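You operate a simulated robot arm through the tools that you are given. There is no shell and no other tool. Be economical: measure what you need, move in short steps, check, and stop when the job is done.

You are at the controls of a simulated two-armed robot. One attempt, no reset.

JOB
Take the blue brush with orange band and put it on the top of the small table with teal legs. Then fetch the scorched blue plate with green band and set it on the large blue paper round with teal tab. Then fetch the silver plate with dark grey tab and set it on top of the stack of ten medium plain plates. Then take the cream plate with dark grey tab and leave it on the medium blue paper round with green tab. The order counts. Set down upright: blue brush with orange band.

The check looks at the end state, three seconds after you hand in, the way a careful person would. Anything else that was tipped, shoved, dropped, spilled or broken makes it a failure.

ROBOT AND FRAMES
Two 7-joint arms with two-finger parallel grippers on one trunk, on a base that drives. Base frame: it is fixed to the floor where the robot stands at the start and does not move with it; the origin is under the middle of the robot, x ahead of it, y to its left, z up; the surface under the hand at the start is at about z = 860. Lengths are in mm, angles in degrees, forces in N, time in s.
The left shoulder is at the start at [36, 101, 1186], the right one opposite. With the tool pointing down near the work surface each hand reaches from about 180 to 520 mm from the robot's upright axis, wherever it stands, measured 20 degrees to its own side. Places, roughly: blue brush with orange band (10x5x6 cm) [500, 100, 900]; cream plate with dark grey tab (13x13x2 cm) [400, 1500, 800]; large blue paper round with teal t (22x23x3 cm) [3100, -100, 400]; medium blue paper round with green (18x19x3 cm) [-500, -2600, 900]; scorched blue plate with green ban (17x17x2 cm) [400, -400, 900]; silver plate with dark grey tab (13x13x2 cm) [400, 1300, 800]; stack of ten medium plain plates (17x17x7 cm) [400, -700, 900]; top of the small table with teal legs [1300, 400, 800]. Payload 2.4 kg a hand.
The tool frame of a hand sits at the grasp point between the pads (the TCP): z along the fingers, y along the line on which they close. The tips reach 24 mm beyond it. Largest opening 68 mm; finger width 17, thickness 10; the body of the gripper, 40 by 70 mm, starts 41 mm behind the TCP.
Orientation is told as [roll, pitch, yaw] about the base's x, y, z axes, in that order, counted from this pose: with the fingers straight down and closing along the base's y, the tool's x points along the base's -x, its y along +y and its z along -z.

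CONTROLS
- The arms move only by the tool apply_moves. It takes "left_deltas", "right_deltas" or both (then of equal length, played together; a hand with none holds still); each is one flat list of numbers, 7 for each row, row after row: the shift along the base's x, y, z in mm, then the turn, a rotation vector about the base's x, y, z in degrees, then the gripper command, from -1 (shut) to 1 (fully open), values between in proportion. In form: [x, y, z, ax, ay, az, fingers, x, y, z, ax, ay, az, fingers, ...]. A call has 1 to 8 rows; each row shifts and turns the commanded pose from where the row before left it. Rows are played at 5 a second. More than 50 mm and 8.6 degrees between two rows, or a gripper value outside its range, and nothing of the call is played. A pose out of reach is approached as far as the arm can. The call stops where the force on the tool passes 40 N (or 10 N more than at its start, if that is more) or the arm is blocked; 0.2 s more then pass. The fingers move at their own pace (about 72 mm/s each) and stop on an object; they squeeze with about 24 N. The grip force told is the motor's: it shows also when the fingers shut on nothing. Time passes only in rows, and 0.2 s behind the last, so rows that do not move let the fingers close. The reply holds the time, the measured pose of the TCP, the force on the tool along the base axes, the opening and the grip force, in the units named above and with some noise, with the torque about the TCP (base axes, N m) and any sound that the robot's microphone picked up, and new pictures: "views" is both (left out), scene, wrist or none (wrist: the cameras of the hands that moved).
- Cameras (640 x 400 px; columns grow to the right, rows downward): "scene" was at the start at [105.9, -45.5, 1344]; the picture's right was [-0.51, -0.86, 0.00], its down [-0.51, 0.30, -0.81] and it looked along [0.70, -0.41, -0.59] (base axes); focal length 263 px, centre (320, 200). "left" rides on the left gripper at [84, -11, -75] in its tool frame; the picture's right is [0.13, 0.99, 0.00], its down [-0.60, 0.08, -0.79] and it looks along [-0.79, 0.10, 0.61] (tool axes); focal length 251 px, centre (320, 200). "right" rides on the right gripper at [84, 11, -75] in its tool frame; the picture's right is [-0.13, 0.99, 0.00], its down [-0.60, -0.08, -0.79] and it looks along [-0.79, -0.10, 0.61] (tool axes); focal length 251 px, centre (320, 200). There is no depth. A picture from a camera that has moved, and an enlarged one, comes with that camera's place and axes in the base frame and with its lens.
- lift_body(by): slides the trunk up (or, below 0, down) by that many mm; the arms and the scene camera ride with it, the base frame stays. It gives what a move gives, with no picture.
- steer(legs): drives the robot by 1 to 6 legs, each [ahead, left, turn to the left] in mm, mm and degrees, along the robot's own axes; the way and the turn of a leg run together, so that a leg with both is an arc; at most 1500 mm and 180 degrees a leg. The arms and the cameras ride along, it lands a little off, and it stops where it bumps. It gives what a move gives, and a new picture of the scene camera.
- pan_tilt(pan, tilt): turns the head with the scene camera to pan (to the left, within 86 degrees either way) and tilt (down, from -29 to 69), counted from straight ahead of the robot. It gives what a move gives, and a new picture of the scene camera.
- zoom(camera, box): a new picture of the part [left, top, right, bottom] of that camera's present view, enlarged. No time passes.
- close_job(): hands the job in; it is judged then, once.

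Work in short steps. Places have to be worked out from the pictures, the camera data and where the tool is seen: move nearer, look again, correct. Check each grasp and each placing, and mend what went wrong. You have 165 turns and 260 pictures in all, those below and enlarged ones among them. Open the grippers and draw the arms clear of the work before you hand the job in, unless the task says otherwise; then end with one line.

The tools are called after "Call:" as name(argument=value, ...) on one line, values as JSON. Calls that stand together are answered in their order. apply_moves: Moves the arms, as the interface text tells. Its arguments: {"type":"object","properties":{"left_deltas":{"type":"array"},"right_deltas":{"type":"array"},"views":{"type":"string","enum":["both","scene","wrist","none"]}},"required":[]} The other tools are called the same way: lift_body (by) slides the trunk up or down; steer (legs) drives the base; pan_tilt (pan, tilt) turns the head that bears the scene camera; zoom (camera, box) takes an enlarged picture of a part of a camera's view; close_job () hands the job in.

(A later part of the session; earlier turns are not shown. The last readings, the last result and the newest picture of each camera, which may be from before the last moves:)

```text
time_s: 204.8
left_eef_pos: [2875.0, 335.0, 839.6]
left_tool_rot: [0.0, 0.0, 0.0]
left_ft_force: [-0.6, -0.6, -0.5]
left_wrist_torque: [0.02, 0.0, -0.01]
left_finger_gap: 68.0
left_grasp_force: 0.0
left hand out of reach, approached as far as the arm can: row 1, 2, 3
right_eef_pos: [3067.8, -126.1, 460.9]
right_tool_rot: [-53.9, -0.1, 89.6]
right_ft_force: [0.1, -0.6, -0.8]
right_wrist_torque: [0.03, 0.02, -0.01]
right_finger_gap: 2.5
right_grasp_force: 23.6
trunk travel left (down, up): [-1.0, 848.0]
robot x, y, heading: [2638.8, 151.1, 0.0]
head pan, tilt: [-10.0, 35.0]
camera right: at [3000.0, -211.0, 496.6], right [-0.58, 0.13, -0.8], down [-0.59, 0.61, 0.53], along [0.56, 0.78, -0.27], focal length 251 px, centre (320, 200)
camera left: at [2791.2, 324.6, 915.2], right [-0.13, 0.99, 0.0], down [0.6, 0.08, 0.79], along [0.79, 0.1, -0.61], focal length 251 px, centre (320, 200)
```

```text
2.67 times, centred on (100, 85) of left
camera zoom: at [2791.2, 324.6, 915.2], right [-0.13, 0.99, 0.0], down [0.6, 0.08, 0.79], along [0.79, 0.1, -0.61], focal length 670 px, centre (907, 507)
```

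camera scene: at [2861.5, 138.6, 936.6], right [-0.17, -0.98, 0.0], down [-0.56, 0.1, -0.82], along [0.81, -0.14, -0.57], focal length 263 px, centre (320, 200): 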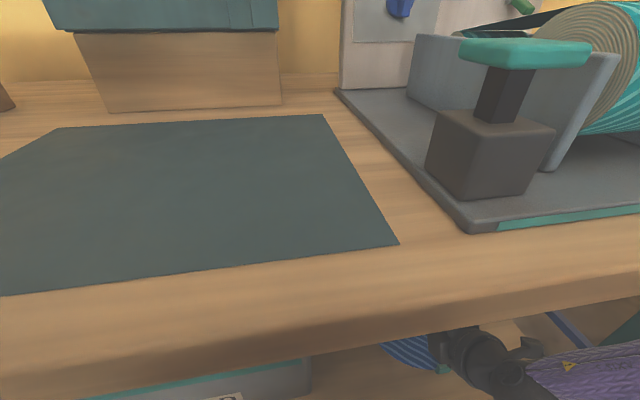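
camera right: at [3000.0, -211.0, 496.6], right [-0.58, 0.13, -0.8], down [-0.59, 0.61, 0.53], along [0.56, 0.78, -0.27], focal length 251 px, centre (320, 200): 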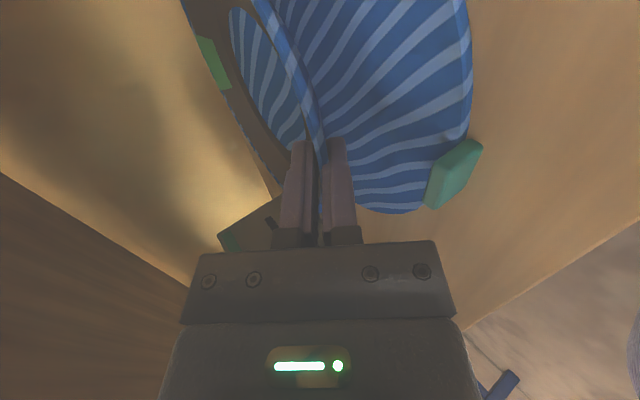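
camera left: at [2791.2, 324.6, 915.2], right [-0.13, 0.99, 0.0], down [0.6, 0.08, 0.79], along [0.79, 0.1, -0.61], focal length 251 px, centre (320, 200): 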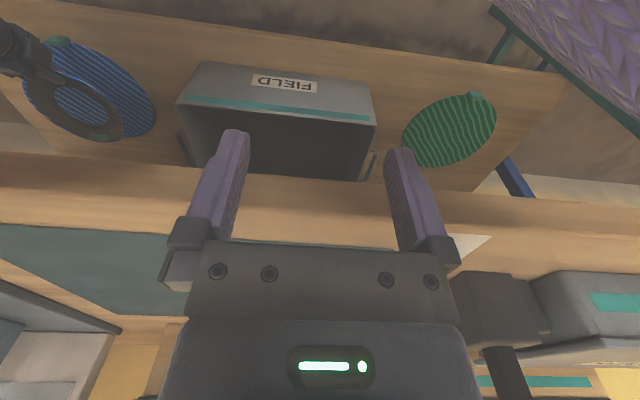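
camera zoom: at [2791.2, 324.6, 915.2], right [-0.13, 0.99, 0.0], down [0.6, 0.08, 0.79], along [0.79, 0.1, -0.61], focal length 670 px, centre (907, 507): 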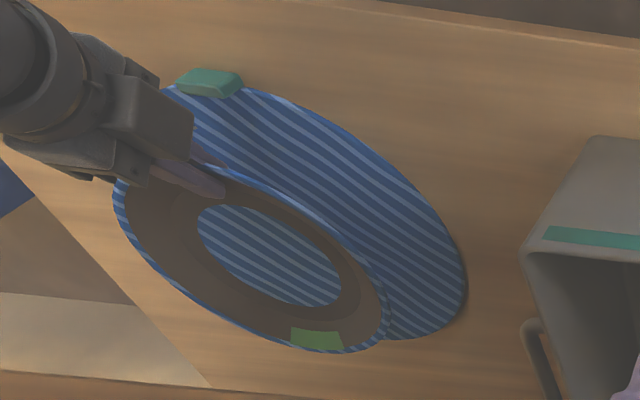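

Views disagree by only ±15 mm around the present spot, and the margin is ~25 mm. I nudge 7 mm back and 3 left and lower to contact.

Call:
apply_moves(right_deltas=[-7, 3, -4, 0, 0, 0, -1, 0, 0, -4, 0, 0, 0, -1, 0, 0, -4, 0, 0, 0, -1, 0, 0, -3, 0, 0, 0, -1, 0, 0, -3, 0, 0, 0, -1, 0, 0, 0, 0, 0, 0, -1], views="wrist")

Call:
zoom(camera="left", box=[0, 10, 200, 160])

```text
time_s: 206.0
left_eef_pos: [2877.0, 291.4, 842.2]
left_tool_rot: [-0.2, -0.7, -6.1]
left_ft_force: [-0.3, -0.1, 0.7]
left_wrist_torque: [0.03, -0.03, 0.0]
left_finger_gap: 68.0
left_grasp_force: 0.0
right_eef_pos: [3019.3, -181.0, 449.5]
right_tool_rot: [-54.8, -0.3, 84.6]
right_ft_force: [8.6, 33.2, 15.9]
right_wrist_torque: [-2.97, 1.59, -1.58]
right_finger_gap: 2.3
right_grasp_force: 24.3
trunk travel left (down, up): [-1.0, 848.0]
robot x, y, heading: [2628.1, 128.9, -6.0]
head pan, tilt: [-10.0, 35.0]
stopped in row 6 (right hand): the force on the tool passed its limit at 79 N (the readings are from after the stop); the commanded pose is now the measured one
camera right: at [2944.5, -259.6, 483.9], right [-0.56, 0.18, -0.81], down [-0.54, 0.65, 0.52], along [0.63, 0.73, -0.26], focal length 251 px, centre (320, 200)
```

right: 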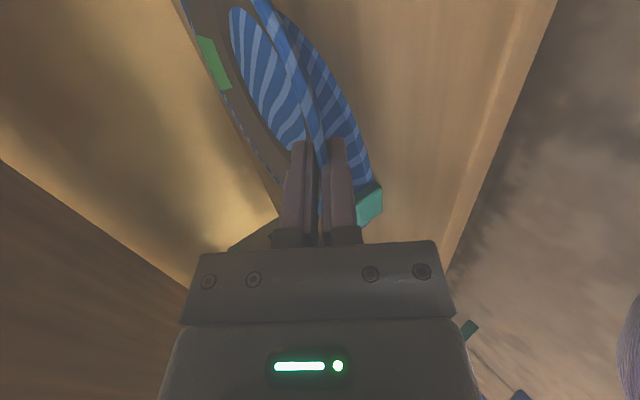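

```text
2.67 times, centred on (100, 85) of left
camera zoom: at [2792.4, 288.3, 916.6], right [-0.03, 1.0, -0.01], down [0.6, 0.02, 0.8], along [0.8, 0.02, -0.6], focal length 670 px, centre (907, 507)
```

zoom: 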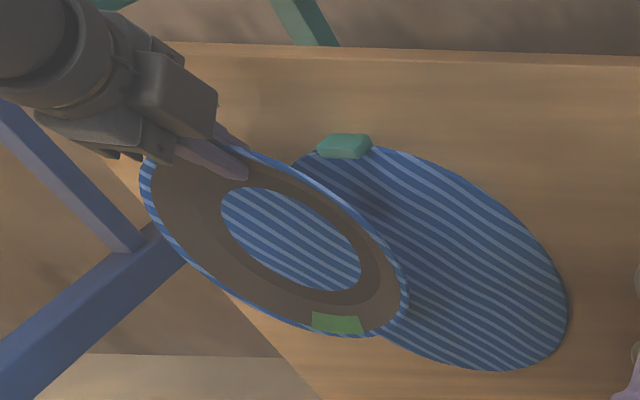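

Something collided and the base twisted −6°. I look at the scene before moving.

Call:
pan_tilt(pan=-45, tilt=40)

```text
time_s: 207.0
left_eef_pos: [2878.1, 290.0, 840.6]
left_tool_rot: [-0.4, -0.7, -5.9]
left_ft_force: [0.4, -0.3, -0.1]
left_wrist_torque: [-0.02, 0.02, 0.0]
left_finger_gap: 68.1
left_grasp_force: 0.0
right_eef_pos: [3019.4, -181.4, 447.8]
right_tool_rot: [-54.6, -0.3, 84.6]
right_ft_force: [10.6, 71.8, 21.6]
right_wrist_torque: [-5.3, 2.12, -4.4]
right_finger_gap: 2.6
right_grasp_force: 24.2
trunk travel left (down, up): [-1.0, 848.0]
robot x, y, heading: [2625.1, 129.4, -5.8]
head pan, tilt: [-45.0, 40.0]
camera scene: at [2811.7, 53.6, 931.4], right [-0.78, -0.63, 0.0], down [-0.4, 0.5, -0.77], along [0.49, -0.6, -0.64], focal length 263 px, centre (320, 200)
```

scene: 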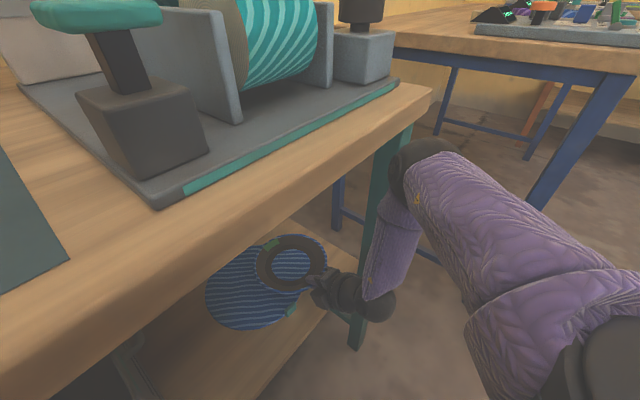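

The forearm/wrist is against the table's front right leg and the elbow is at the table corner. I first ease the hand left and up off the leg.

Call:
apply_moves(right_deltas=[0, 10, 5, 0, 0, 0, -1, 0, 10, 10, 0, 0, 0, -1, 0, 10, 10, 0, 0, 0, -1, 0, 10, 10, 0, 0, 0, -1, 0, 0, 0, 0, 0, 0, -1], views="scene")

```text
time_s: 208.2
left_eef_pos: [2884.8, 287.4, 839.1]
left_tool_rot: [-0.1, -0.1, -5.8]
left_ft_force: [-0.3, 0.5, -0.8]
left_wrist_torque: [-0.03, 0.02, 0.01]
left_finger_gap: 68.1
left_grasp_force: 0.1
right_eef_pos: [3024.5, -144.6, 478.0]
right_tool_rot: [-54.0, -0.2, 84.7]
right_ft_force: [0.5, 0.3, 0.2]
right_wrist_torque: [0.0, 0.03, 0.01]
right_finger_gap: 2.2
right_grasp_force: 24.2
trunk travel left (down, up): [-1.0, 848.0]
robot x, y, heading: [2632.8, 129.7, -5.7]
head pan, tilt: [-45.0, 40.0]
camera scene: at [2821.1, 50.2, 929.0], right [-0.77, -0.63, 0.0], down [-0.41, 0.5, -0.77], along [0.48, -0.59, -0.64], focal length 263 px, centre (320, 200)
```

scene: 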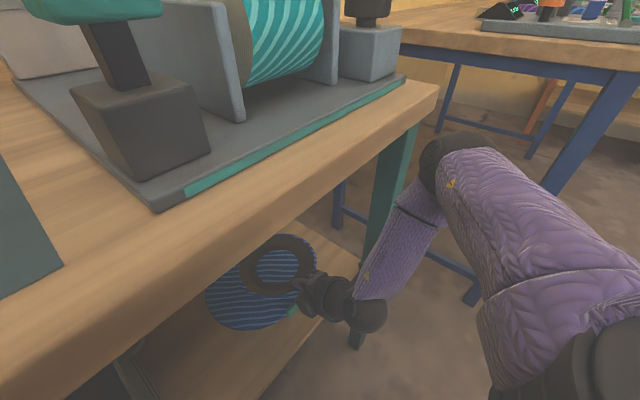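

Free again. I back the robot 130 mm and extend the arm instead, so the elbow stays outside the table.

Call:
steer(legs=[[-130, 0, 0]])

Call:
apply_moves(right_deltas=[40, 0, 5, 0, 0, 0, -1, 40, 0, 0, 0, 0, 0, -1, 40, 0, 0, 0, 0, 0, -1, 0, 0, 0, 0, 0, 0, -1], views="scene")

```text
time_s: 209.5
left_eef_pos: [2753.4, 300.4, 839.4]
left_tool_rot: [-0.1, 0.0, -5.9]
left_ft_force: [0.0, -0.1, 0.3]
left_wrist_torque: [0.01, -0.01, -0.01]
left_finger_gap: 68.0
left_grasp_force: 0.1
right_eef_pos: [2892.4, -130.8, 477.7]
right_tool_rot: [-54.0, -0.4, 84.7]
right_ft_force: [-0.2, -0.9, -0.5]
right_wrist_torque: [-0.02, 0.05, -0.03]
right_finger_gap: 2.6
right_grasp_force: 24.1
trunk travel left (down, up): [-1.0, 848.0]
robot x, y, heading: [2497.3, 145.6, -5.7]
head pan, tilt: [-45.0, 40.0]
camera scene: at [2690.0, 63.7, 929.0], right [-0.77, -0.63, 0.0], down [-0.41, 0.5, -0.77], along [0.48, -0.59, -0.64], focal length 263 px, centre (320, 200)
```

scene: 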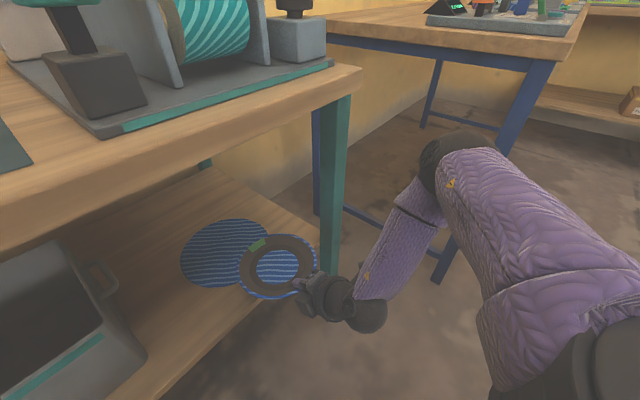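

```text
time_s: 210.5
left_eef_pos: [2753.5, 300.7, 840.1]
left_tool_rot: [-0.1, -0.1, -5.8]
left_ft_force: [0.2, 0.0, -0.4]
left_wrist_torque: [0.02, 0.04, 0.03]
left_finger_gap: 68.5
left_grasp_force: 0.0
right_eef_pos: [3013.7, -128.1, 483.6]
right_tool_rot: [-54.0, -0.3, 84.7]
right_ft_force: [0.4, -0.2, -0.5]
right_wrist_torque: [-0.01, 0.01, 0.03]
right_finger_gap: 2.5
right_grasp_force: 24.1
trunk travel left (down, up): [-1.0, 848.0]
robot x, y, heading: [2498.0, 145.0, -5.6]
head pan, tilt: [-45.0, 40.0]
camera scene: at [2689.9, 63.8, 929.0], right [-0.77, -0.63, 0.0], down [-0.41, 0.5, -0.77], along [0.48, -0.59, -0.64], focal length 263 px, centre (320, 200)
```

scene: 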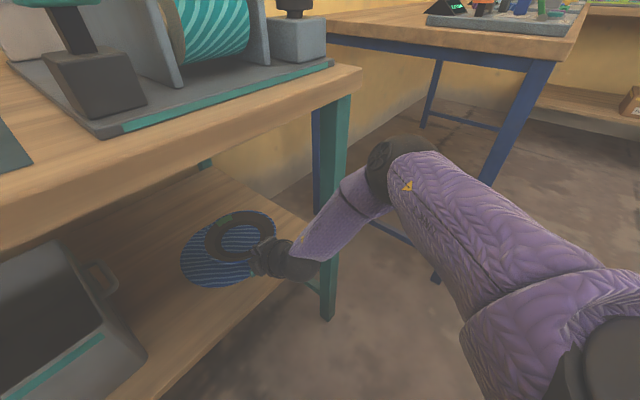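

The arm extends well. I go the remaining 48 mm in, watching base pose and forces.

Call:
apply_moves(right_deltas=[24, 2, 0, 0, 0, 0, -1, 24, 2, 0, 0, 0, 0, -1, 0, 0, 0, 0, 0, 0, -1], views="both")

Call:
zoom(camera="scene", box=[160, 100, 420, 330])

```text
time_s: 211.3
left_eef_pos: [2753.2, 301.2, 840.1]
left_tool_rot: [0.0, -0.1, -5.8]
left_ft_force: [0.2, -0.6, 0.2]
left_wrist_torque: [-0.03, 0.03, -0.01]
left_finger_gap: 68.3
left_grasp_force: 0.0
right_eef_pos: [3053.5, -129.0, 490.4]
right_tool_rot: [-54.0, -0.4, 84.7]
right_ft_force: [-0.2, 0.2, -0.8]
right_wrist_torque: [-0.02, 0.02, 0.01]
right_finger_gap: 2.6
right_grasp_force: 23.6
right hand out of reach, approached as far as the arm can: row 2
trunk travel left (down, up): [-1.0, 848.0]
robot x, y, heading: [2497.7, 141.9, -5.8]
head pan, tilt: [-45.0, 40.0]
camera scene: at [2689.9, 63.8, 929.0], right [-0.77, -0.63, 0.0], down [-0.41, 0.5, -0.77], along [0.48, -0.59, -0.64], focal length 263 px, centre (320, 200)
camera right: at [2979.0, -206.5, 526.3], right [-0.57, 0.19, -0.8], down [-0.54, 0.65, 0.53], along [0.62, 0.73, -0.27], focal length 251 px, centre (320, 200)
```

scene: 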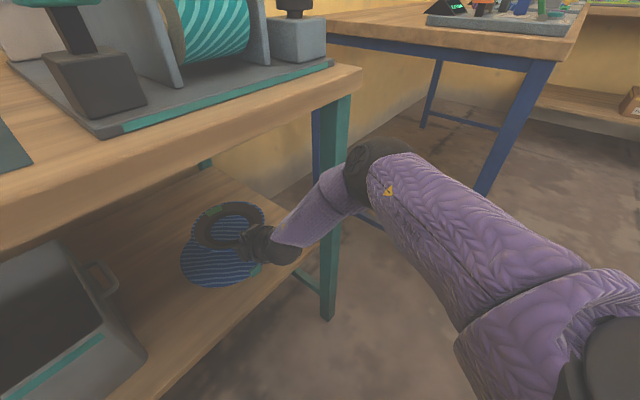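
right: 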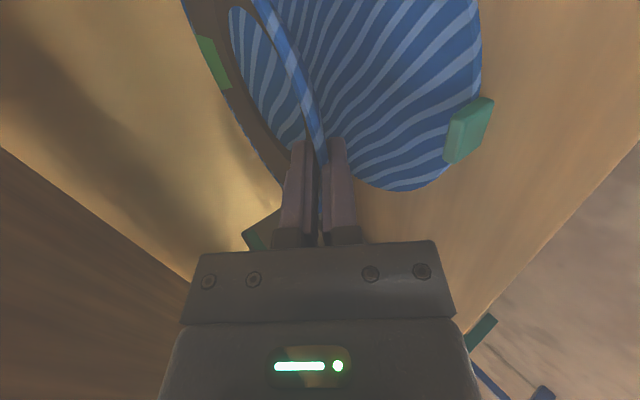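

```text
1.74 times, centred on (290, 215) of scene
camera zoom: at [2689.9, 63.8, 929.0], right [-0.77, -0.63, 0.0], down [-0.41, 0.5, -0.77], along [0.48, -0.59, -0.64], focal length 457 px, centre (372, 174)
```

zoom: 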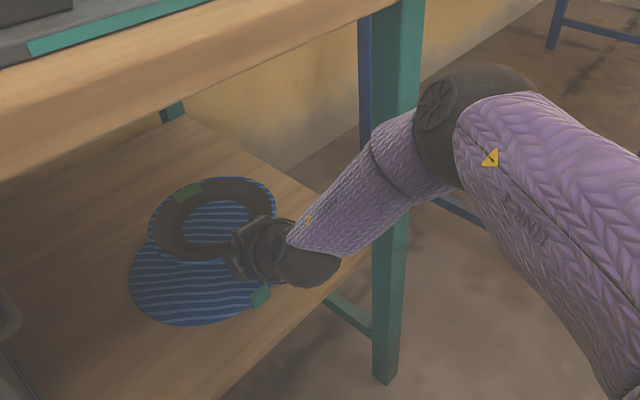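

Reach is nearly exhausted and the elbow is close to the leg. I pivot the robot −12° around the plate's centre, which brings elbow and forearm away from the leg.

Call:
steer(legs=[[22, 70, -6], [22, 70, -6]])

Call:
zoom(camera="right", box=[120, 0, 560, 275])

```text
time_s: 213.0
left_eef_pos: [2851.6, 370.6, 840.1]
left_tool_rot: [-0.1, -0.1, -17.9]
left_ft_force: [0.0, 0.2, 0.0]
left_wrist_torque: [-0.01, -0.03, 0.0]
left_finger_gap: 67.7
left_grasp_force: 0.0
right_eef_pos: [3054.9, -111.5, 490.3]
right_tool_rot: [-53.9, -0.4, 72.4]
right_ft_force: [-0.9, -0.5, 0.8]
right_wrist_torque: [-0.01, 0.03, -0.01]
right_finger_gap: 2.4
right_grasp_force: 24.1
trunk travel left (down, up): [-1.0, 848.0]
robot x, y, heading: [2571.6, 269.6, -18.0]
head pan, tilt: [-45.0, 40.0]
camera scene: at [2740.4, 152.8, 929.0], right [-0.89, -0.45, 0.0], down [-0.29, 0.57, -0.77], along [0.35, -0.68, -0.64], focal length 263 px, centre (320, 200)
```

scene: 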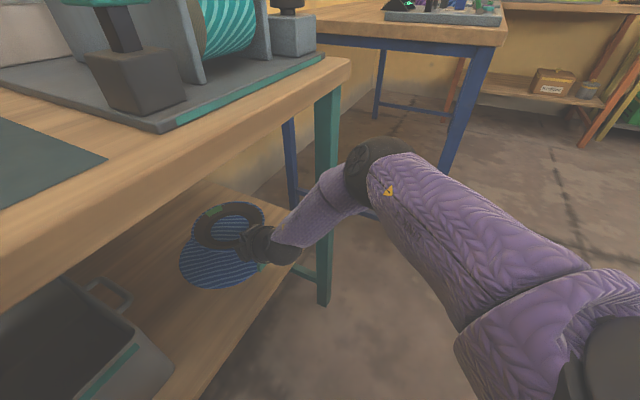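

```text
1.45 times, centred on (340, 138) of right
camera zoom: at [2965.4, -172.3, 526.2], right [-0.52, 0.3, -0.8], down [-0.39, 0.75, 0.53], along [0.76, 0.59, -0.27], focal length 366 px, centre (291, 291)
```

zoom: 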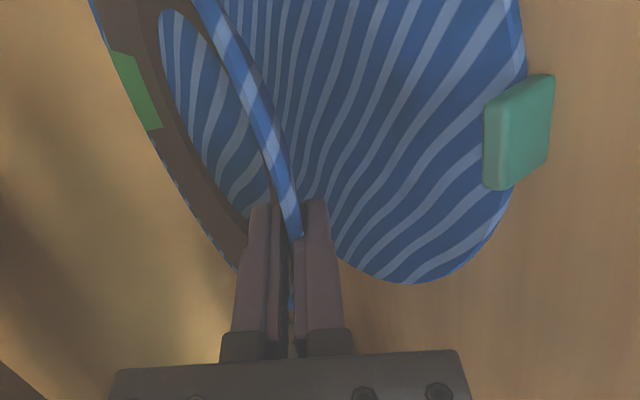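

Clearance improved but still little for lowering. I raise the left hand 70 mm first (so I can pivot further without touching the tabletop).

Call:
apply_moves(left_deltas=[0, 0, 25, 0, 0, 0, 1, 0, 0, 25, 0, 0, 0, 1, 0, 0, 25, 0, 0, 0, 1, 0, 0, 0, 0, 0, 0, 1], views="none")

```text
time_s: 214.0
left_eef_pos: [2845.0, 336.6, 874.3]
left_tool_rot: [-0.2, 0.0, -18.0]
left_ft_force: [0.5, -0.1, 0.3]
left_wrist_torque: [0.01, -0.01, -0.01]
left_finger_gap: 68.1
left_grasp_force: 0.0
left hand out of reach, approached as far as the arm can: row 1, 2, 3
right_eef_pos: [3055.3, -111.6, 489.9]
right_tool_rot: [-54.0, -0.5, 72.5]
right_ft_force: [0.6, 0.1, -0.8]
right_wrist_torque: [-0.02, 0.05, 0.01]
right_finger_gap: 2.5
right_grasp_force: 24.6
trunk travel left (down, up): [-1.0, 848.0]
robot x, y, heading: [2571.6, 271.7, -17.9]
head pan, tilt: [-45.0, 40.0]
```

I move the left hand toward the robot's middle and higher, where it has more room.

Call:
apply_moves(left_deltas=[-10, -25, 15, 0, 0, 0, 1, -10, -25, 15, 0, 0, 0, 1, -15, -25, 15, 0, 0, 0, 1, -15, -10, 15, 0, 0, 0, 1, 0, 0, 0, 0, 0, 0, 1], views="none")

```text
time_s: 215.0
left_eef_pos: [2801.5, 253.0, 925.2]
left_tool_rot: [0.5, -0.1, -17.2]
left_ft_force: [13.1, 14.6, -5.6]
left_wrist_torque: [-0.88, 0.74, -0.01]
left_finger_gap: 66.0
left_grasp_force: 0.0
left hand out of reach, approached as far as the arm can: row 4
right_eef_pos: [3054.5, -112.0, 490.9]
right_tool_rot: [-54.0, -0.3, 72.6]
right_ft_force: [-0.5, -0.6, 0.0]
right_wrist_torque: [0.01, 0.02, 0.0]
right_finger_gap: 2.7
right_grasp_force: 24.4
trunk travel left (down, up): [-1.0, 848.0]
robot x, y, heading: [2572.4, 272.3, -18.1]
head pan, tilt: [-45.0, 40.0]
stopped in row 5 (left hand): the force on the tool passed its limit at 109 N (the readings are from after the stop); the commanded pose is now the measured one
```

It touched the robot's own head. I ease it off 25 mm; its present spot (z≈925) is otherwise good.

Call:
apply_moves(left_deltas=[12, 18, 0, 0, 0, 0, 1, 5, 10, 0, 0, 0, 0, 1], views="none")

Call:
steer(legs=[[22, 58, -5], [22, 58, -5]])

```text
time_s: 215.6
left_eef_pos: [2815.6, 277.0, 913.2]
left_tool_rot: [0.3, 0.0, -17.3]
left_ft_force: [0.2, 0.1, -0.1]
left_wrist_torque: [0.01, -0.02, -0.02]
left_finger_gap: 68.1
left_grasp_force: 0.0
left hand out of reach, approached as far as the arm can: row 1, 2
right_eef_pos: [3055.5, -113.3, 490.9]
right_tool_rot: [-53.9, -0.3, 72.5]
right_ft_force: [-0.2, -0.6, -0.1]
right_wrist_torque: [-0.02, 0.03, -0.01]
right_finger_gap: 2.6
right_grasp_force: 24.1
trunk travel left (down, up): [-1.0, 848.0]
robot x, y, heading: [2568.9, 273.4, -18.0]
head pan, tilt: [-45.0, 40.0]
```

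```text
time_s: 217.3
left_eef_pos: [2885.2, 325.1, 915.9]
left_tool_rot: [0.8, -0.9, -26.8]
left_ft_force: [-0.8, 0.6, 0.0]
left_wrist_torque: [0.02, -0.01, 0.0]
left_finger_gap: 67.9
left_grasp_force: 0.0
right_eef_pos: [3061.6, -97.7, 493.4]
right_tool_rot: [-54.4, -0.7, 62.8]
right_ft_force: [0.4, 0.4, 0.9]
right_wrist_torque: [0.02, 0.03, -0.03]
right_finger_gap: 2.4
right_grasp_force: 23.7
trunk travel left (down, up): [-1.0, 848.0]
robot x, y, heading: [2651.4, 367.0, -27.9]
head pan, tilt: [-45.0, 40.0]
stopped in leg 2: the robot was blocked; the commanded pose is now the measured one
camera scene: at [2792.1, 214.9, 929.9], right [-0.95, -0.3, -0.01], down [-0.19, 0.61, -0.77], along [0.24, -0.73, -0.64], focal length 263 px, centre (320, 200)
```

scene: 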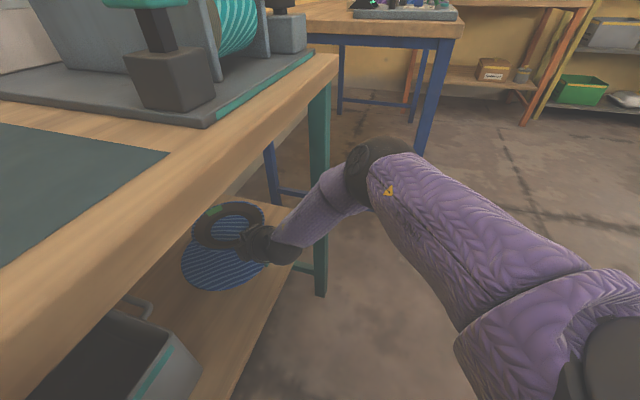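

The torso itself is close to the table now. I ease the base back 6 mm and try lowering the plate here in small steps.

Call:
steer(legs=[[-6, 0, 0]])

Call:
apply_moves(right_deltas=[0, 0, -10, 0, 0, 0, -1, 0, 0, -10, 0, 0, 0, -1, 0, 0, 0, 0, 0, 0, -1], views="both")

```text
time_s: 218.0
left_eef_pos: [2886.1, 328.2, 914.6]
left_tool_rot: [0.6, -0.6, -27.0]
left_ft_force: [-0.5, 0.1, 0.4]
left_wrist_torque: [0.0, 0.02, -0.01]
left_finger_gap: 68.0
left_grasp_force: 0.0
right_eef_pos: [3059.9, -93.9, 491.0]
right_tool_rot: [-54.1, -0.6, 63.0]
right_ft_force: [-0.4, -0.2, 0.0]
right_wrist_torque: [0.0, 0.01, 0.01]
right_finger_gap: 2.5
right_grasp_force: 23.6
trunk travel left (down, up): [-1.0, 848.0]
robot x, y, heading: [2645.6, 364.2, -27.8]
head pan, tilt: [-45.0, 40.0]
camera scene: at [2792.6, 218.4, 929.1], right [-0.95, -0.3, 0.0], down [-0.19, 0.61, -0.77], along [0.23, -0.73, -0.64], focal length 263 px, centre (320, 200)
```

scene: 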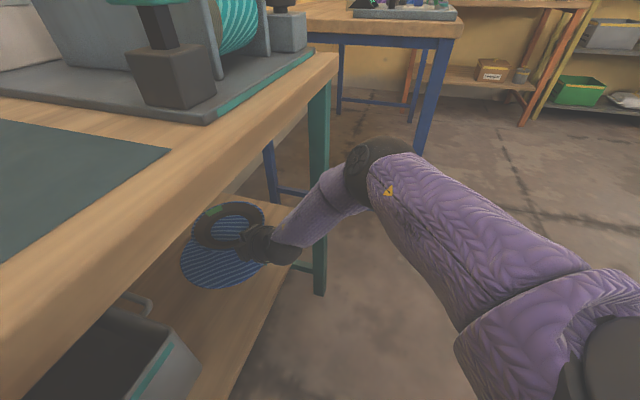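

```text
time_s: 218.8
left_eef_pos: [2886.6, 327.4, 913.3]
left_tool_rot: [0.6, -0.5, -27.0]
left_ft_force: [0.3, 0.4, -0.8]
left_wrist_torque: [-0.02, 0.02, 0.03]
left_finger_gap: 68.0
left_grasp_force: 0.1
right_eef_pos: [3049.6, -94.5, 483.8]
right_tool_rot: [-54.1, -0.4, 62.9]
right_ft_force: [0.2, 0.1, -0.3]
right_wrist_torque: [-0.03, 0.0, -0.01]
right_finger_gap: 2.4
right_grasp_force: 24.1
right hand out of reach, approached as far as the arm can: row 1, 2
trunk travel left (down, up): [-1.0, 848.0]
robot x, y, heading: [2648.2, 365.4, -27.6]
head pan, tilt: [-45.0, 40.0]
camera scene: at [2792.9, 218.9, 929.2], right [-0.95, -0.3, 0.0], down [-0.19, 0.61, -0.77], along [0.23, -0.73, -0.64], focal length 263 px, centre (320, 200)
camera right: at [2951.5, -139.0, 519.3], right [-0.46, 0.39, -0.8], down [-0.26, 0.81, 0.53], along [0.85, 0.45, -0.27], focal length 251 px, centre (320, 200)
```

scene: 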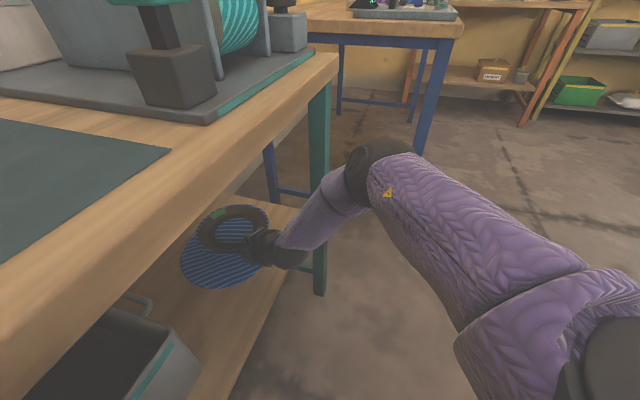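
right: 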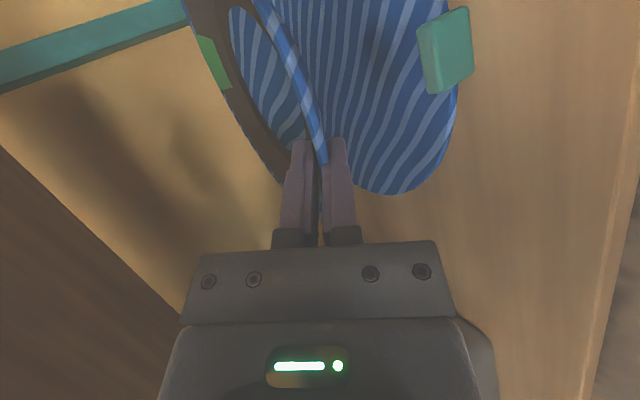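

I slide the robot 60 mm to its right to shorten the reach, then bring the hand back over the round and lower.

Call:
steer(legs=[[0, -65, 0]])

Call:
apply_moves(right_deltas=[18, 19, 0, 0, 0, 0, -1, 18, 19, 0, 0, 0, 0, -1, 16, 18, -5, 0, 0, 0, -1, 0, 0, -10, 0, 0, 0, -1, 0, 0, 0, 0, 0, 0, -1], views="both")

```text
time_s: 219.8
left_eef_pos: [2859.1, 271.9, 913.4]
left_tool_rot: [0.5, -0.4, -26.9]
left_ft_force: [-0.6, 0.0, 0.2]
left_wrist_torque: [0.0, -0.01, -0.01]
left_finger_gap: 68.2
left_grasp_force: 0.0
right_eef_pos: [3022.0, -152.1, 483.4]
right_tool_rot: [-54.0, -0.4, 62.9]
right_ft_force: [-0.6, 0.8, -0.4]
right_wrist_torque: [0.03, 0.05, 0.01]
right_finger_gap: 2.4
right_grasp_force: 24.2
trunk travel left (down, up): [-1.0, 848.0]
robot x, y, heading: [2614.6, 306.0, -27.7]
head pan, tilt: [-45.0, 40.0]
camera scene: at [2764.6, 162.1, 929.0], right [-0.95, -0.3, 0.0], down [-0.19, 0.61, -0.77], along [0.23, -0.73, -0.64], focal length 263 px, centre (320, 200)
```

scene: 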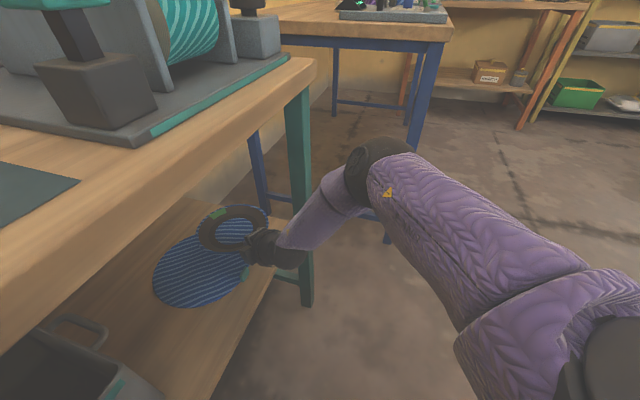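

```text
time_s: 221.0
left_eef_pos: [2857.4, 270.3, 912.5]
left_tool_rot: [0.5, -0.5, -26.8]
left_ft_force: [0.4, 0.0, -0.3]
left_wrist_torque: [0.02, -0.03, -0.02]
left_finger_gap: 68.0
left_grasp_force: 0.0
right_eef_pos: [3040.1, -102.1, 506.2]
right_tool_rot: [-54.0, -0.4, 63.0]
right_ft_force: [-0.4, 0.0, -1.0]
right_wrist_torque: [0.02, -0.02, 0.02]
right_finger_gap: 2.7
right_grasp_force: 24.0
right hand out of reach, approached as far as the arm can: row 1, 2, 3, 4
trunk travel left (down, up): [-1.0, 848.0]
robot x, y, heading: [2616.1, 308.0, -27.4]
head pan, tilt: [-45.0, 40.0]
camera scene: at [2764.6, 162.0, 929.0], right [-0.95, -0.3, 0.0], down [-0.19, 0.61, -0.77], along [0.23, -0.73, -0.64], focal length 263 px, centre (320, 200)
camera right: at [2941.9, -148.0, 540.9], right [-0.46, 0.38, -0.8], down [-0.26, 0.81, 0.53], along [0.85, 0.45, -0.27], focal length 251 px, centre (320, 200)
```

scene: 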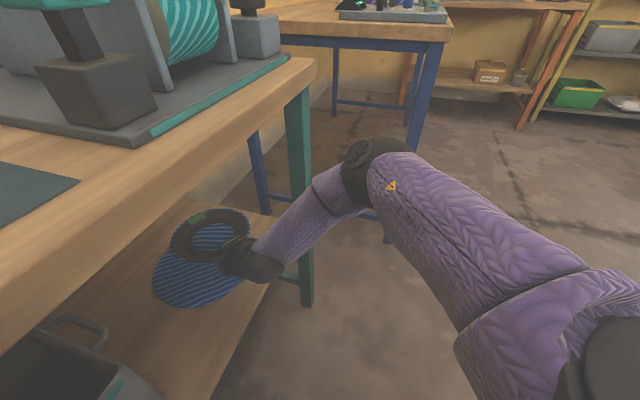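
right: 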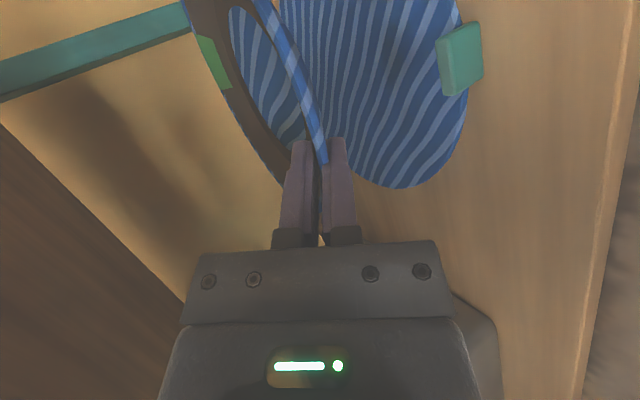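

Being too far left relative to the robot is what limits it. I'll stand at heading ≈−18° with the hand more to the robot's right: first shift the hand right, then turn the base.

Call:
apply_moves(right_deltas=[-8, -25, 0, 0, 0, 0, -1, -8, -25, 0, 0, 0, 0, -1, 0, 0, 0, 0, 0, 0, -1], views="none")

Call:
steer(legs=[[-10, 14, 9.5]])

```text
time_s: 221.8
left_eef_pos: [2858.4, 271.5, 913.2]
left_tool_rot: [0.5, -0.5, -26.9]
left_ft_force: [-0.4, 0.3, 0.3]
left_wrist_torque: [0.01, -0.02, -0.04]
left_finger_gap: 67.8
left_grasp_force: 0.1
right_eef_pos: [3022.2, -153.2, 505.4]
right_tool_rot: [-54.0, -0.3, 62.9]
right_ft_force: [0.6, -0.5, 0.0]
right_wrist_torque: [0.02, 0.03, 0.0]
right_finger_gap: 2.5
right_grasp_force: 24.3
trunk travel left (down, up): [-1.0, 848.0]
robot x, y, heading: [2617.0, 307.1, -27.5]
head pan, tilt: [-45.0, 40.0]
```

```text
time_s: 222.9
left_eef_pos: [2857.0, 327.7, 913.5]
left_tool_rot: [0.5, -0.4, -17.5]
left_ft_force: [0.8, 0.1, -0.1]
left_wrist_torque: [-0.02, 0.0, 0.02]
left_finger_gap: 68.0
left_grasp_force: 0.0
right_eef_pos: [3087.9, -63.8, 504.9]
right_tool_rot: [-54.1, -0.4, 72.3]
right_ft_force: [-0.1, 0.0, 0.3]
right_wrist_torque: [0.02, 0.02, -0.01]
right_finger_gap: 2.3
right_grasp_force: 23.9
trunk travel left (down, up): [-1.0, 848.0]
robot x, y, heading: [2616.0, 324.7, -18.2]
head pan, tilt: [-45.0, 40.0]
camera scene: at [2782.4, 204.8, 929.0], right [-0.89, -0.45, 0.0], down [-0.29, 0.57, -0.77], along [0.35, -0.68, -0.64], focal length 263 px, centre (320, 200)
```

scene: 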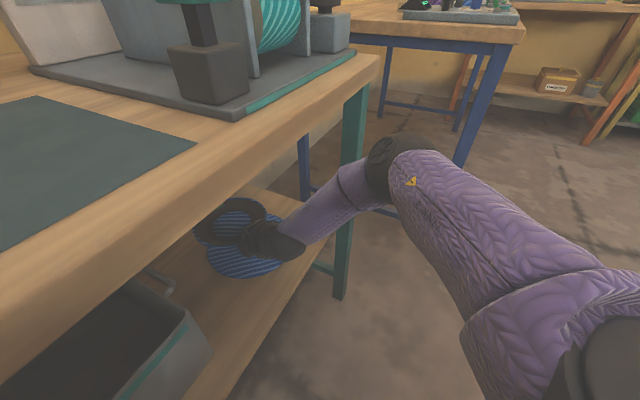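

Now I bring the hand to [3067,−106] and lower, watching reach.

Call:
apply_moves(right_deltas=[-10, -21, -5, 0, 0, 0, -1, -10, -21, -5, 0, 0, 0, -1, 0, 0, -12, 0, 0, 0, -1, 0, 0, -12, 0, 0, 0, -1, 0, 0, -8, 0, 0, 0, -1, 0, 0, 0, 0, 0, 0, -1], views="both")

```text
time_s: 224.3
left_eef_pos: [2855.9, 326.9, 913.6]
left_tool_rot: [0.4, -0.4, -17.5]
left_ft_force: [0.0, 0.0, 0.2]
left_wrist_torque: [0.05, 0.0, 0.02]
left_finger_gap: 68.0
left_grasp_force: 0.1
right_eef_pos: [3064.8, -105.3, 469.4]
right_tool_rot: [-54.0, -0.4, 72.3]
right_ft_force: [0.0, 0.4, 0.3]
right_wrist_torque: [0.0, 0.02, -0.01]
right_finger_gap: 2.5
right_grasp_force: 23.9
right hand out of reach, approached as far as the arm can: row 5
trunk travel left (down, up): [-1.0, 848.0]
robot x, y, heading: [2611.2, 325.0, -18.1]
head pan, tilt: [-45.0, 40.0]
camera scene: at [2782.4, 204.8, 929.0], right [-0.89, -0.45, 0.0], down [-0.29, 0.57, -0.77], along [0.35, -0.68, -0.64], focal length 263 px, centre (320, 200)
camera right: at [2975.5, -164.8, 505.0], right [-0.51, 0.31, -0.8], down [-0.38, 0.75, 0.53], along [0.77, 0.58, -0.27], focal length 251 px, centre (320, 200)
```

scene: 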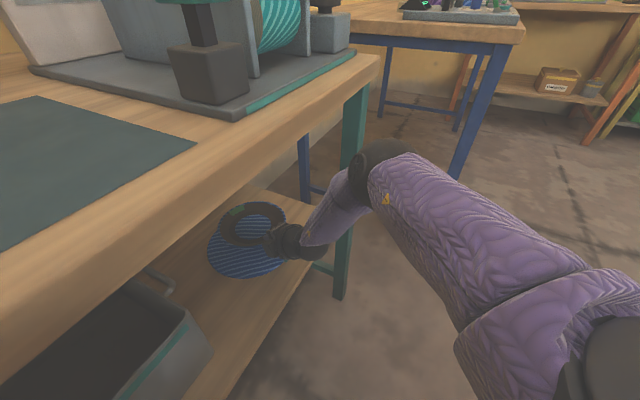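
right: 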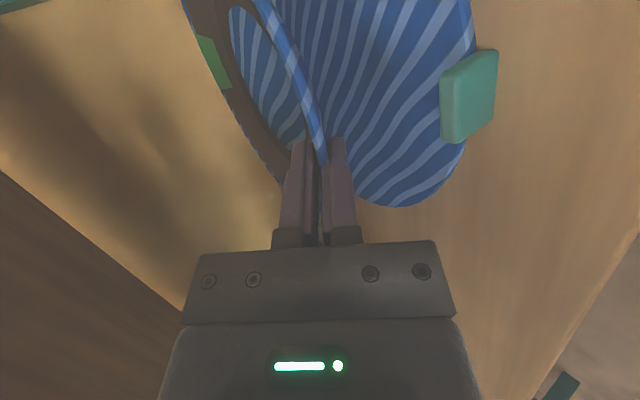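

z=469 with the plate centred over the round (fit ≈[3137,−136]). The elbow is near the leg, so instead of going closer I tip the hand ~8° steeper, letting the far foot touch down first, and lower in small steps.

Call:
apply_moves(right_deltas=[0, 0, 0, 1.3, 4, 0, -1, 0, 0, 0, 1.3, 4, 0, -1, 0, 0, -5, 0, 0, 0, -1, 0, 0, -4, 0, 0, 0, -1, 0, 0, 0, 0, 0, 0, -1], views="wrist")

```text
time_s: 225.5
left_eef_pos: [2856.7, 327.6, 912.3]
left_tool_rot: [0.5, -0.4, -17.5]
left_ft_force: [0.1, 0.4, -0.2]
left_wrist_torque: [0.04, 0.0, -0.01]
left_finger_gap: 67.8
left_grasp_force: 0.1
right_eef_pos: [3065.8, -105.9, 461.4]
right_tool_rot: [-45.5, -0.4, 72.2]
right_ft_force: [-0.3, 0.8, -0.7]
right_wrist_torque: [0.02, 0.03, 0.01]
right_finger_gap: 2.4
right_grasp_force: 23.6
trunk travel left (down, up): [-1.0, 848.0]
robot x, y, heading: [2617.2, 327.1, -18.2]
head pan, tilt: [-45.0, 40.0]
camera right: at [2980.7, -166.6, 505.5], right [-0.62, 0.34, -0.71], down [-0.3, 0.73, 0.62], along [0.72, 0.6, -0.35], focal length 251 px, centre (320, 200)
```

right: 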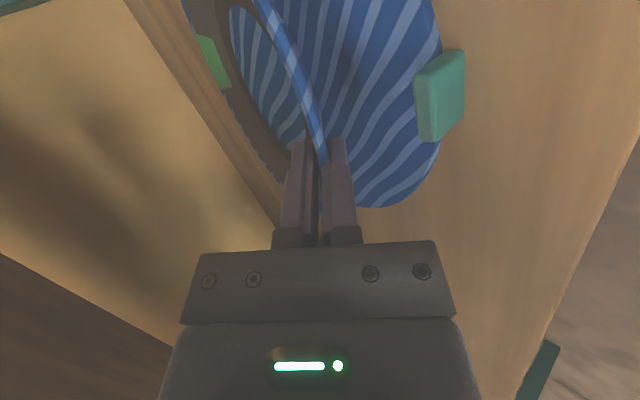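

Reach is fine now (z 461, no contact). I continue lowering in 4 mm steps.

Call:
apply_moves(right_deltas=[0, 0, -4, 0, 0, 0, -1, 0, 0, -4, 0, 0, 0, -1, 0, 0, -3, 0, 0, 0, -1, 0, 0, 0, 0, 0, 0, -1], views="wrist")

```text
time_s: 226.5
left_eef_pos: [2857.5, 327.7, 913.1]
left_tool_rot: [0.5, -0.4, -17.5]
left_ft_force: [0.2, -0.8, 0.2]
left_wrist_torque: [-0.01, -0.01, -0.02]
left_finger_gap: 68.1
left_grasp_force: 0.1
right_eef_pos: [3060.4, -104.9, 457.8]
right_tool_rot: [-45.6, -0.4, 72.2]
right_ft_force: [0.0, -0.6, -1.4]
right_wrist_torque: [0.01, 0.02, 0.0]
right_finger_gap: 2.3
right_grasp_force: 23.7
right hand out of reach, approached as far as the arm can: row 1, 3
trunk travel left (down, up): [-1.0, 848.0]
robot x, y, heading: [2613.1, 321.6, -18.1]
head pan, tilt: [-45.0, 40.0]
camera right: at [2975.6, -166.0, 502.1], right [-0.62, 0.34, -0.71], down [-0.3, 0.73, 0.62], along [0.72, 0.6, -0.35], focal length 251 px, centre (320, 200)
```

right: 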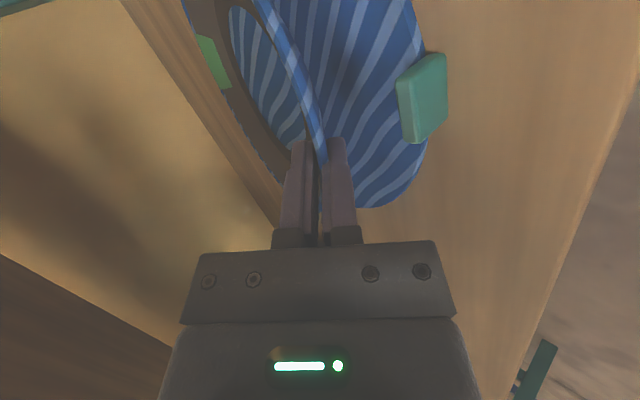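

Far foot should be within a few mm of the paper. I tip a little further, 2° at a time, to touch it down.

Call:
apply_moves(right_deltas=[0, 0, 0, 0.6, 1.9, 0, -1, 0, 0, 0, 0.6, 1.9, 0, -1, 0, 0, 0, 0.6, 1.9, 0, -1, 0, 0, 0, 0, 0, 0, -1], views="wrist")

Call:
zoom(camera="scene", box=[180, 160, 400, 320])

```text
time_s: 227.5
left_eef_pos: [2856.4, 327.9, 913.2]
left_tool_rot: [0.5, -0.4, -17.5]
left_ft_force: [0.2, 0.0, -0.3]
left_wrist_torque: [0.0, -0.03, -0.01]
left_finger_gap: 68.1
left_grasp_force: 0.0
right_eef_pos: [3059.8, -103.8, 457.8]
right_tool_rot: [-39.5, -0.4, 72.3]
right_ft_force: [0.6, 0.0, 3.3]
right_wrist_torque: [-0.14, -0.36, -0.06]
right_finger_gap: 3.0
right_grasp_force: 24.0
trunk travel left (down, up): [-1.0, 848.0]
robot x, y, heading: [2614.2, 322.2, -18.1]
head pan, tilt: [-45.0, 40.0]
camera right: at [2980.3, -167.4, 508.7], right [-0.69, 0.36, -0.63], down [-0.24, 0.71, 0.66], along [0.69, 0.61, -0.4], focal length 251 px, centre (320, 200)
```

right: 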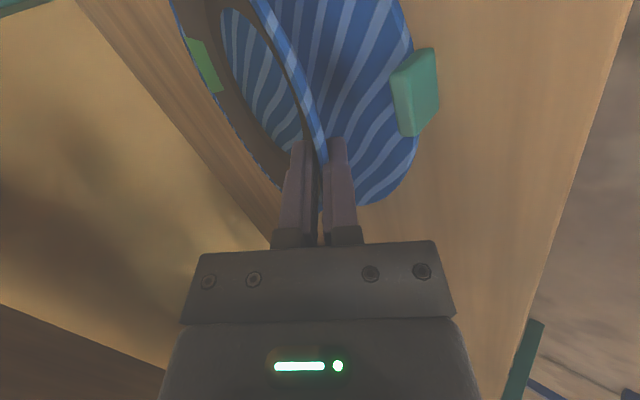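

```text
2.50 times, centred on (290, 240) of scene
camera zoom: at [2782.2, 205.0, 929.1], right [-0.89, -0.45, 0.0], down [-0.29, 0.57, -0.77], along [0.35, -0.68, -0.64], focal length 656 px, centre (395, 100)
```

zoom: 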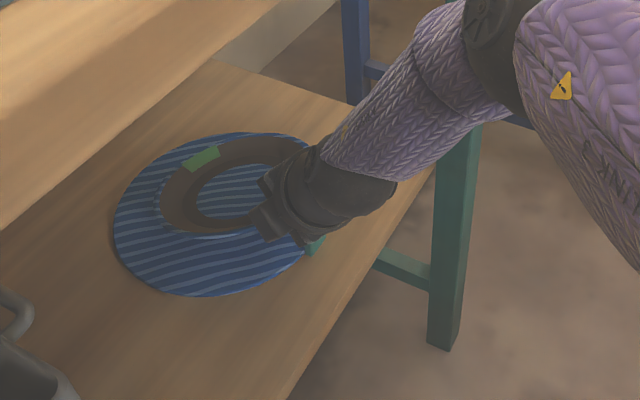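

The far foot has touched (3 N up). I open gradually so the near side slides down on the lower finger.

Call:
apply_moves(right_deltas=[0, 0, 0, 0, 0, 0, -0.85, 0, 0, 0, 0, 0, 0, -0.75, 0, 0, 0, 0, 0, 0, -0.65, 0, 0, 0, 0, 0, 0, -0.55, 0, 0, 0, 0, 0, 0, -0.45, 0, 0, 0, 0, 0, 0, -0.3, 0, 0, 0, 0, 0, 0, -0.2], views="wrist")

Call:
zoom(camera="scene", box=[180, 160, 400, 320])

```text
time_s: 229.1
left_eef_pos: [2856.9, 327.0, 912.6]
left_tool_rot: [0.5, -0.4, -17.5]
left_ft_force: [0.7, 0.0, -0.1]
left_wrist_torque: [0.01, 0.01, -0.02]
left_finger_gap: 67.7
left_grasp_force: 0.0
right_eef_pos: [3059.8, -104.7, 457.5]
right_tool_rot: [-39.6, -0.4, 72.2]
right_ft_force: [-0.4, 0.5, -0.1]
right_wrist_torque: [-0.02, 0.01, 0.03]
right_finger_gap: 27.4
right_grasp_force: 0.0
trunk travel left (down, up): [-1.0, 848.0]
robot x, y, heading: [2613.3, 323.9, -18.0]
head pan, tilt: [-45.0, 40.0]
camera right: at [2980.3, -167.4, 508.3], right [-0.69, 0.36, -0.63], down [-0.24, 0.71, 0.67], along [0.69, 0.61, -0.4], focal length 251 px, centre (320, 200)
```

right: 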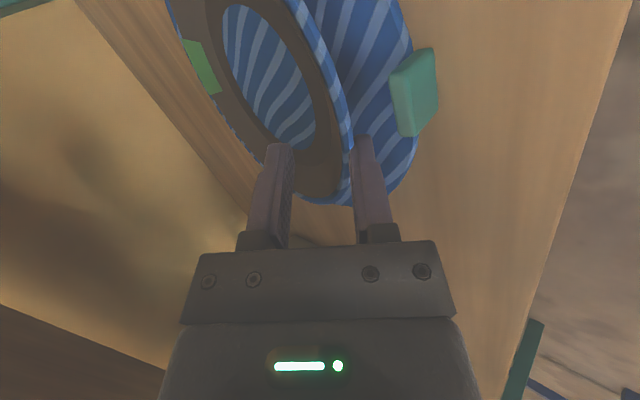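

```text
2.50 times, centred on (290, 240) of scene
camera zoom: at [2782.4, 204.8, 929.0], right [-0.89, -0.45, 0.0], down [-0.29, 0.57, -0.77], along [0.35, -0.68, -0.64], focal length 656 px, centre (395, 100)
```

zoom: 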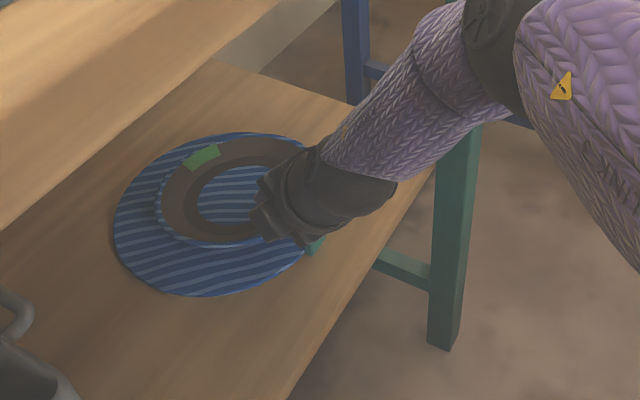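

The plate has settled on the round. I withdraw the fingers straight back along their own axis.

Call:
apply_moves(right_deltas=[-5, 1.6, 6.2, 0, 0, 0, -0.2, -7.3, 2.3, 9.2, 0, 0, 0, -0.2, -7.3, 2.3, 9.2, 0, 0, 0, -0.2, -7.3, 2.3, 9.2, 0, 0, 0, -0.2, -7.3, 2.3, 9.2, 0, 0, 0, -0.2, -7.3, 2.3, 9.2, 0, 0, 0, -0.2], views="wrist")

Call:
zoom(camera="scene", box=[180, 160, 400, 320])

```text
time_s: 230.5
left_eef_pos: [2857.1, 327.0, 913.3]
left_tool_rot: [0.4, -0.4, -17.5]
left_ft_force: [0.0, -0.6, 0.0]
left_wrist_torque: [0.03, 0.0, 0.02]
left_finger_gap: 67.9
left_grasp_force: 0.1
right_eef_pos: [3016.6, -91.2, 509.5]
right_tool_rot: [-39.6, -0.3, 72.2]
right_ft_force: [0.5, -0.2, 0.1]
right_wrist_torque: [-0.03, 0.03, -0.01]
right_finger_gap: 27.0
right_grasp_force: 0.0
trunk travel left (down, up): [-1.0, 848.0]
robot x, y, heading: [2613.7, 325.3, -18.3]
head pan, tilt: [-45.0, 40.0]
camera right: at [2938.3, -154.1, 560.8], right [-0.69, 0.36, -0.63], down [-0.24, 0.71, 0.67], along [0.69, 0.61, -0.4], focal length 251 px, centre (320, 200)
```

right: 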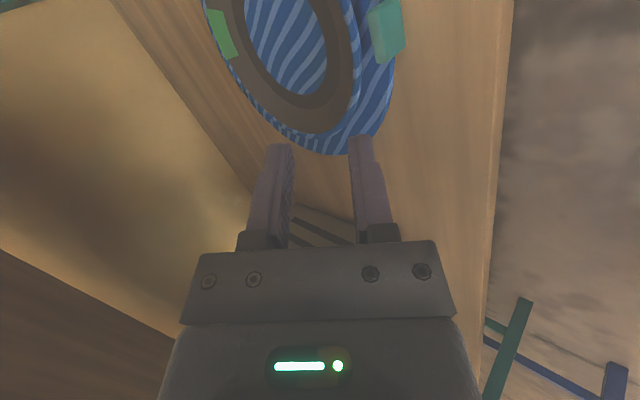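

```text
2.50 times, centred on (290, 240) of scene
camera zoom: at [2782.4, 204.8, 929.0], right [-0.89, -0.45, 0.0], down [-0.29, 0.57, -0.77], along [0.35, -0.68, -0.64], focal length 656 px, centre (395, 100)
```

zoom: 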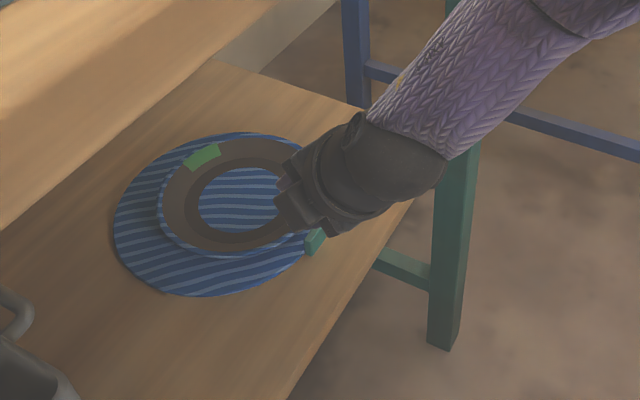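

Plate rests flat on the round. I withdraw the arm out of the shelf by backing the robot, then check the placing.

Call:
steer(legs=[[-220, 0, 0]])

Call:
pan_tilt(pan=-12, tilt=35)

Call:
zoom(camera="scene", box=[260, 130, 440, 270])

```text
time_s: 232.2
left_eef_pos: [2651.5, 395.0, 913.1]
left_tool_rot: [0.6, -0.4, -17.5]
left_ft_force: [-0.3, -0.1, 0.1]
left_wrist_torque: [-0.02, -0.01, 0.02]
left_finger_gap: 67.8
left_grasp_force: 0.1
right_eef_pos: [2812.3, -23.9, 509.7]
right_tool_rot: [-39.7, -0.4, 72.3]
right_ft_force: [0.1, -0.1, 0.4]
right_wrist_torque: [0.0, 0.01, -0.01]
right_finger_gap: 27.4
right_grasp_force: 0.0
trunk travel left (down, up): [-1.0, 848.0]
robot x, y, heading: [2408.0, 393.6, -18.2]
head pan, tilt: [-45.0, 40.0]
camera scene: at [2576.3, 272.4, 929.0], right [-0.89, -0.45, 0.0], down [-0.29, 0.57, -0.77], along [0.35, -0.68, -0.64], focal length 263 px, centre (320, 200)
```

scene: 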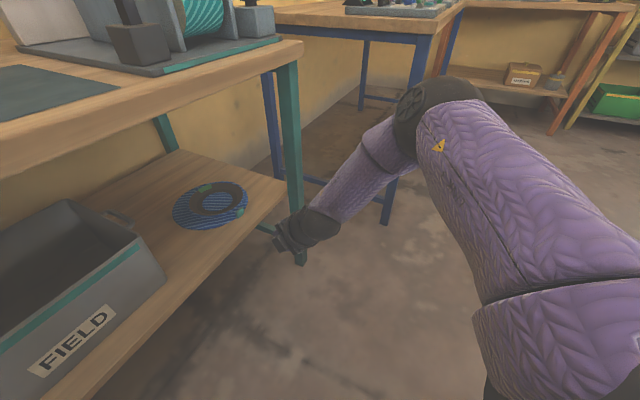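

```text
time_s: 233.1
left_eef_pos: [2650.7, 396.3, 914.4]
left_tool_rot: [0.5, -0.6, -17.6]
left_ft_force: [4.7, 26.4, 2.6]
left_wrist_torque: [-1.52, 0.29, -0.44]
left_finger_gap: 51.4
left_grasp_force: 0.0
right_eef_pos: [2811.2, -22.9, 509.8]
right_tool_rot: [-39.7, -0.4, 72.2]
right_ft_force: [0.6, -0.4, 0.1]
right_wrist_torque: [0.03, -0.02, -0.01]
right_finger_gap: 26.9
right_grasp_force: 0.0
trunk travel left (down, up): [-1.0, 848.0]
robot x, y, heading: [2406.1, 397.0, -18.3]
head pan, tilt: [-12.0, 35.0]
camera scene: at [2612.1, 301.2, 936.2], right [-0.54, -0.84, 0.0], down [-0.49, 0.31, -0.82], along [0.69, -0.44, -0.58], focal length 263 px, centre (320, 200)
```

scene: 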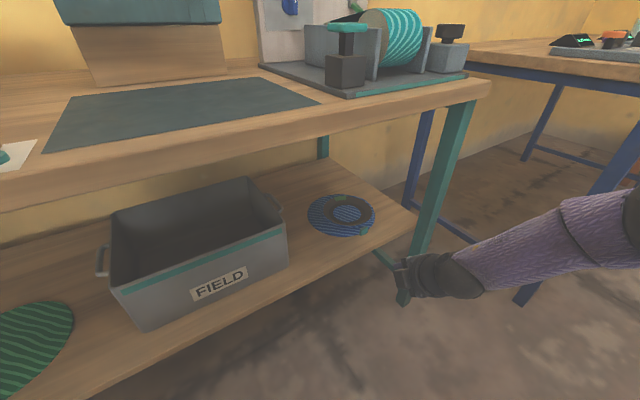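

```text
2.86 times, centred on (350, 200) of scene
camera zoom: at [2612.1, 301.2, 936.2], right [-0.54, -0.84, 0.0], down [-0.49, 0.31, -0.82], along [0.69, -0.44, -0.58], focal length 750 px, centre (234, 200)
```

zoom: 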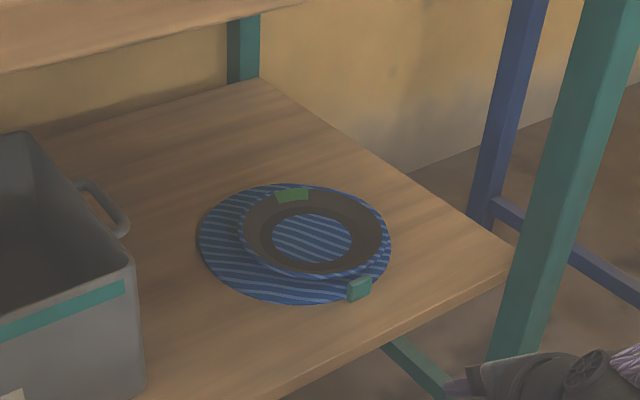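

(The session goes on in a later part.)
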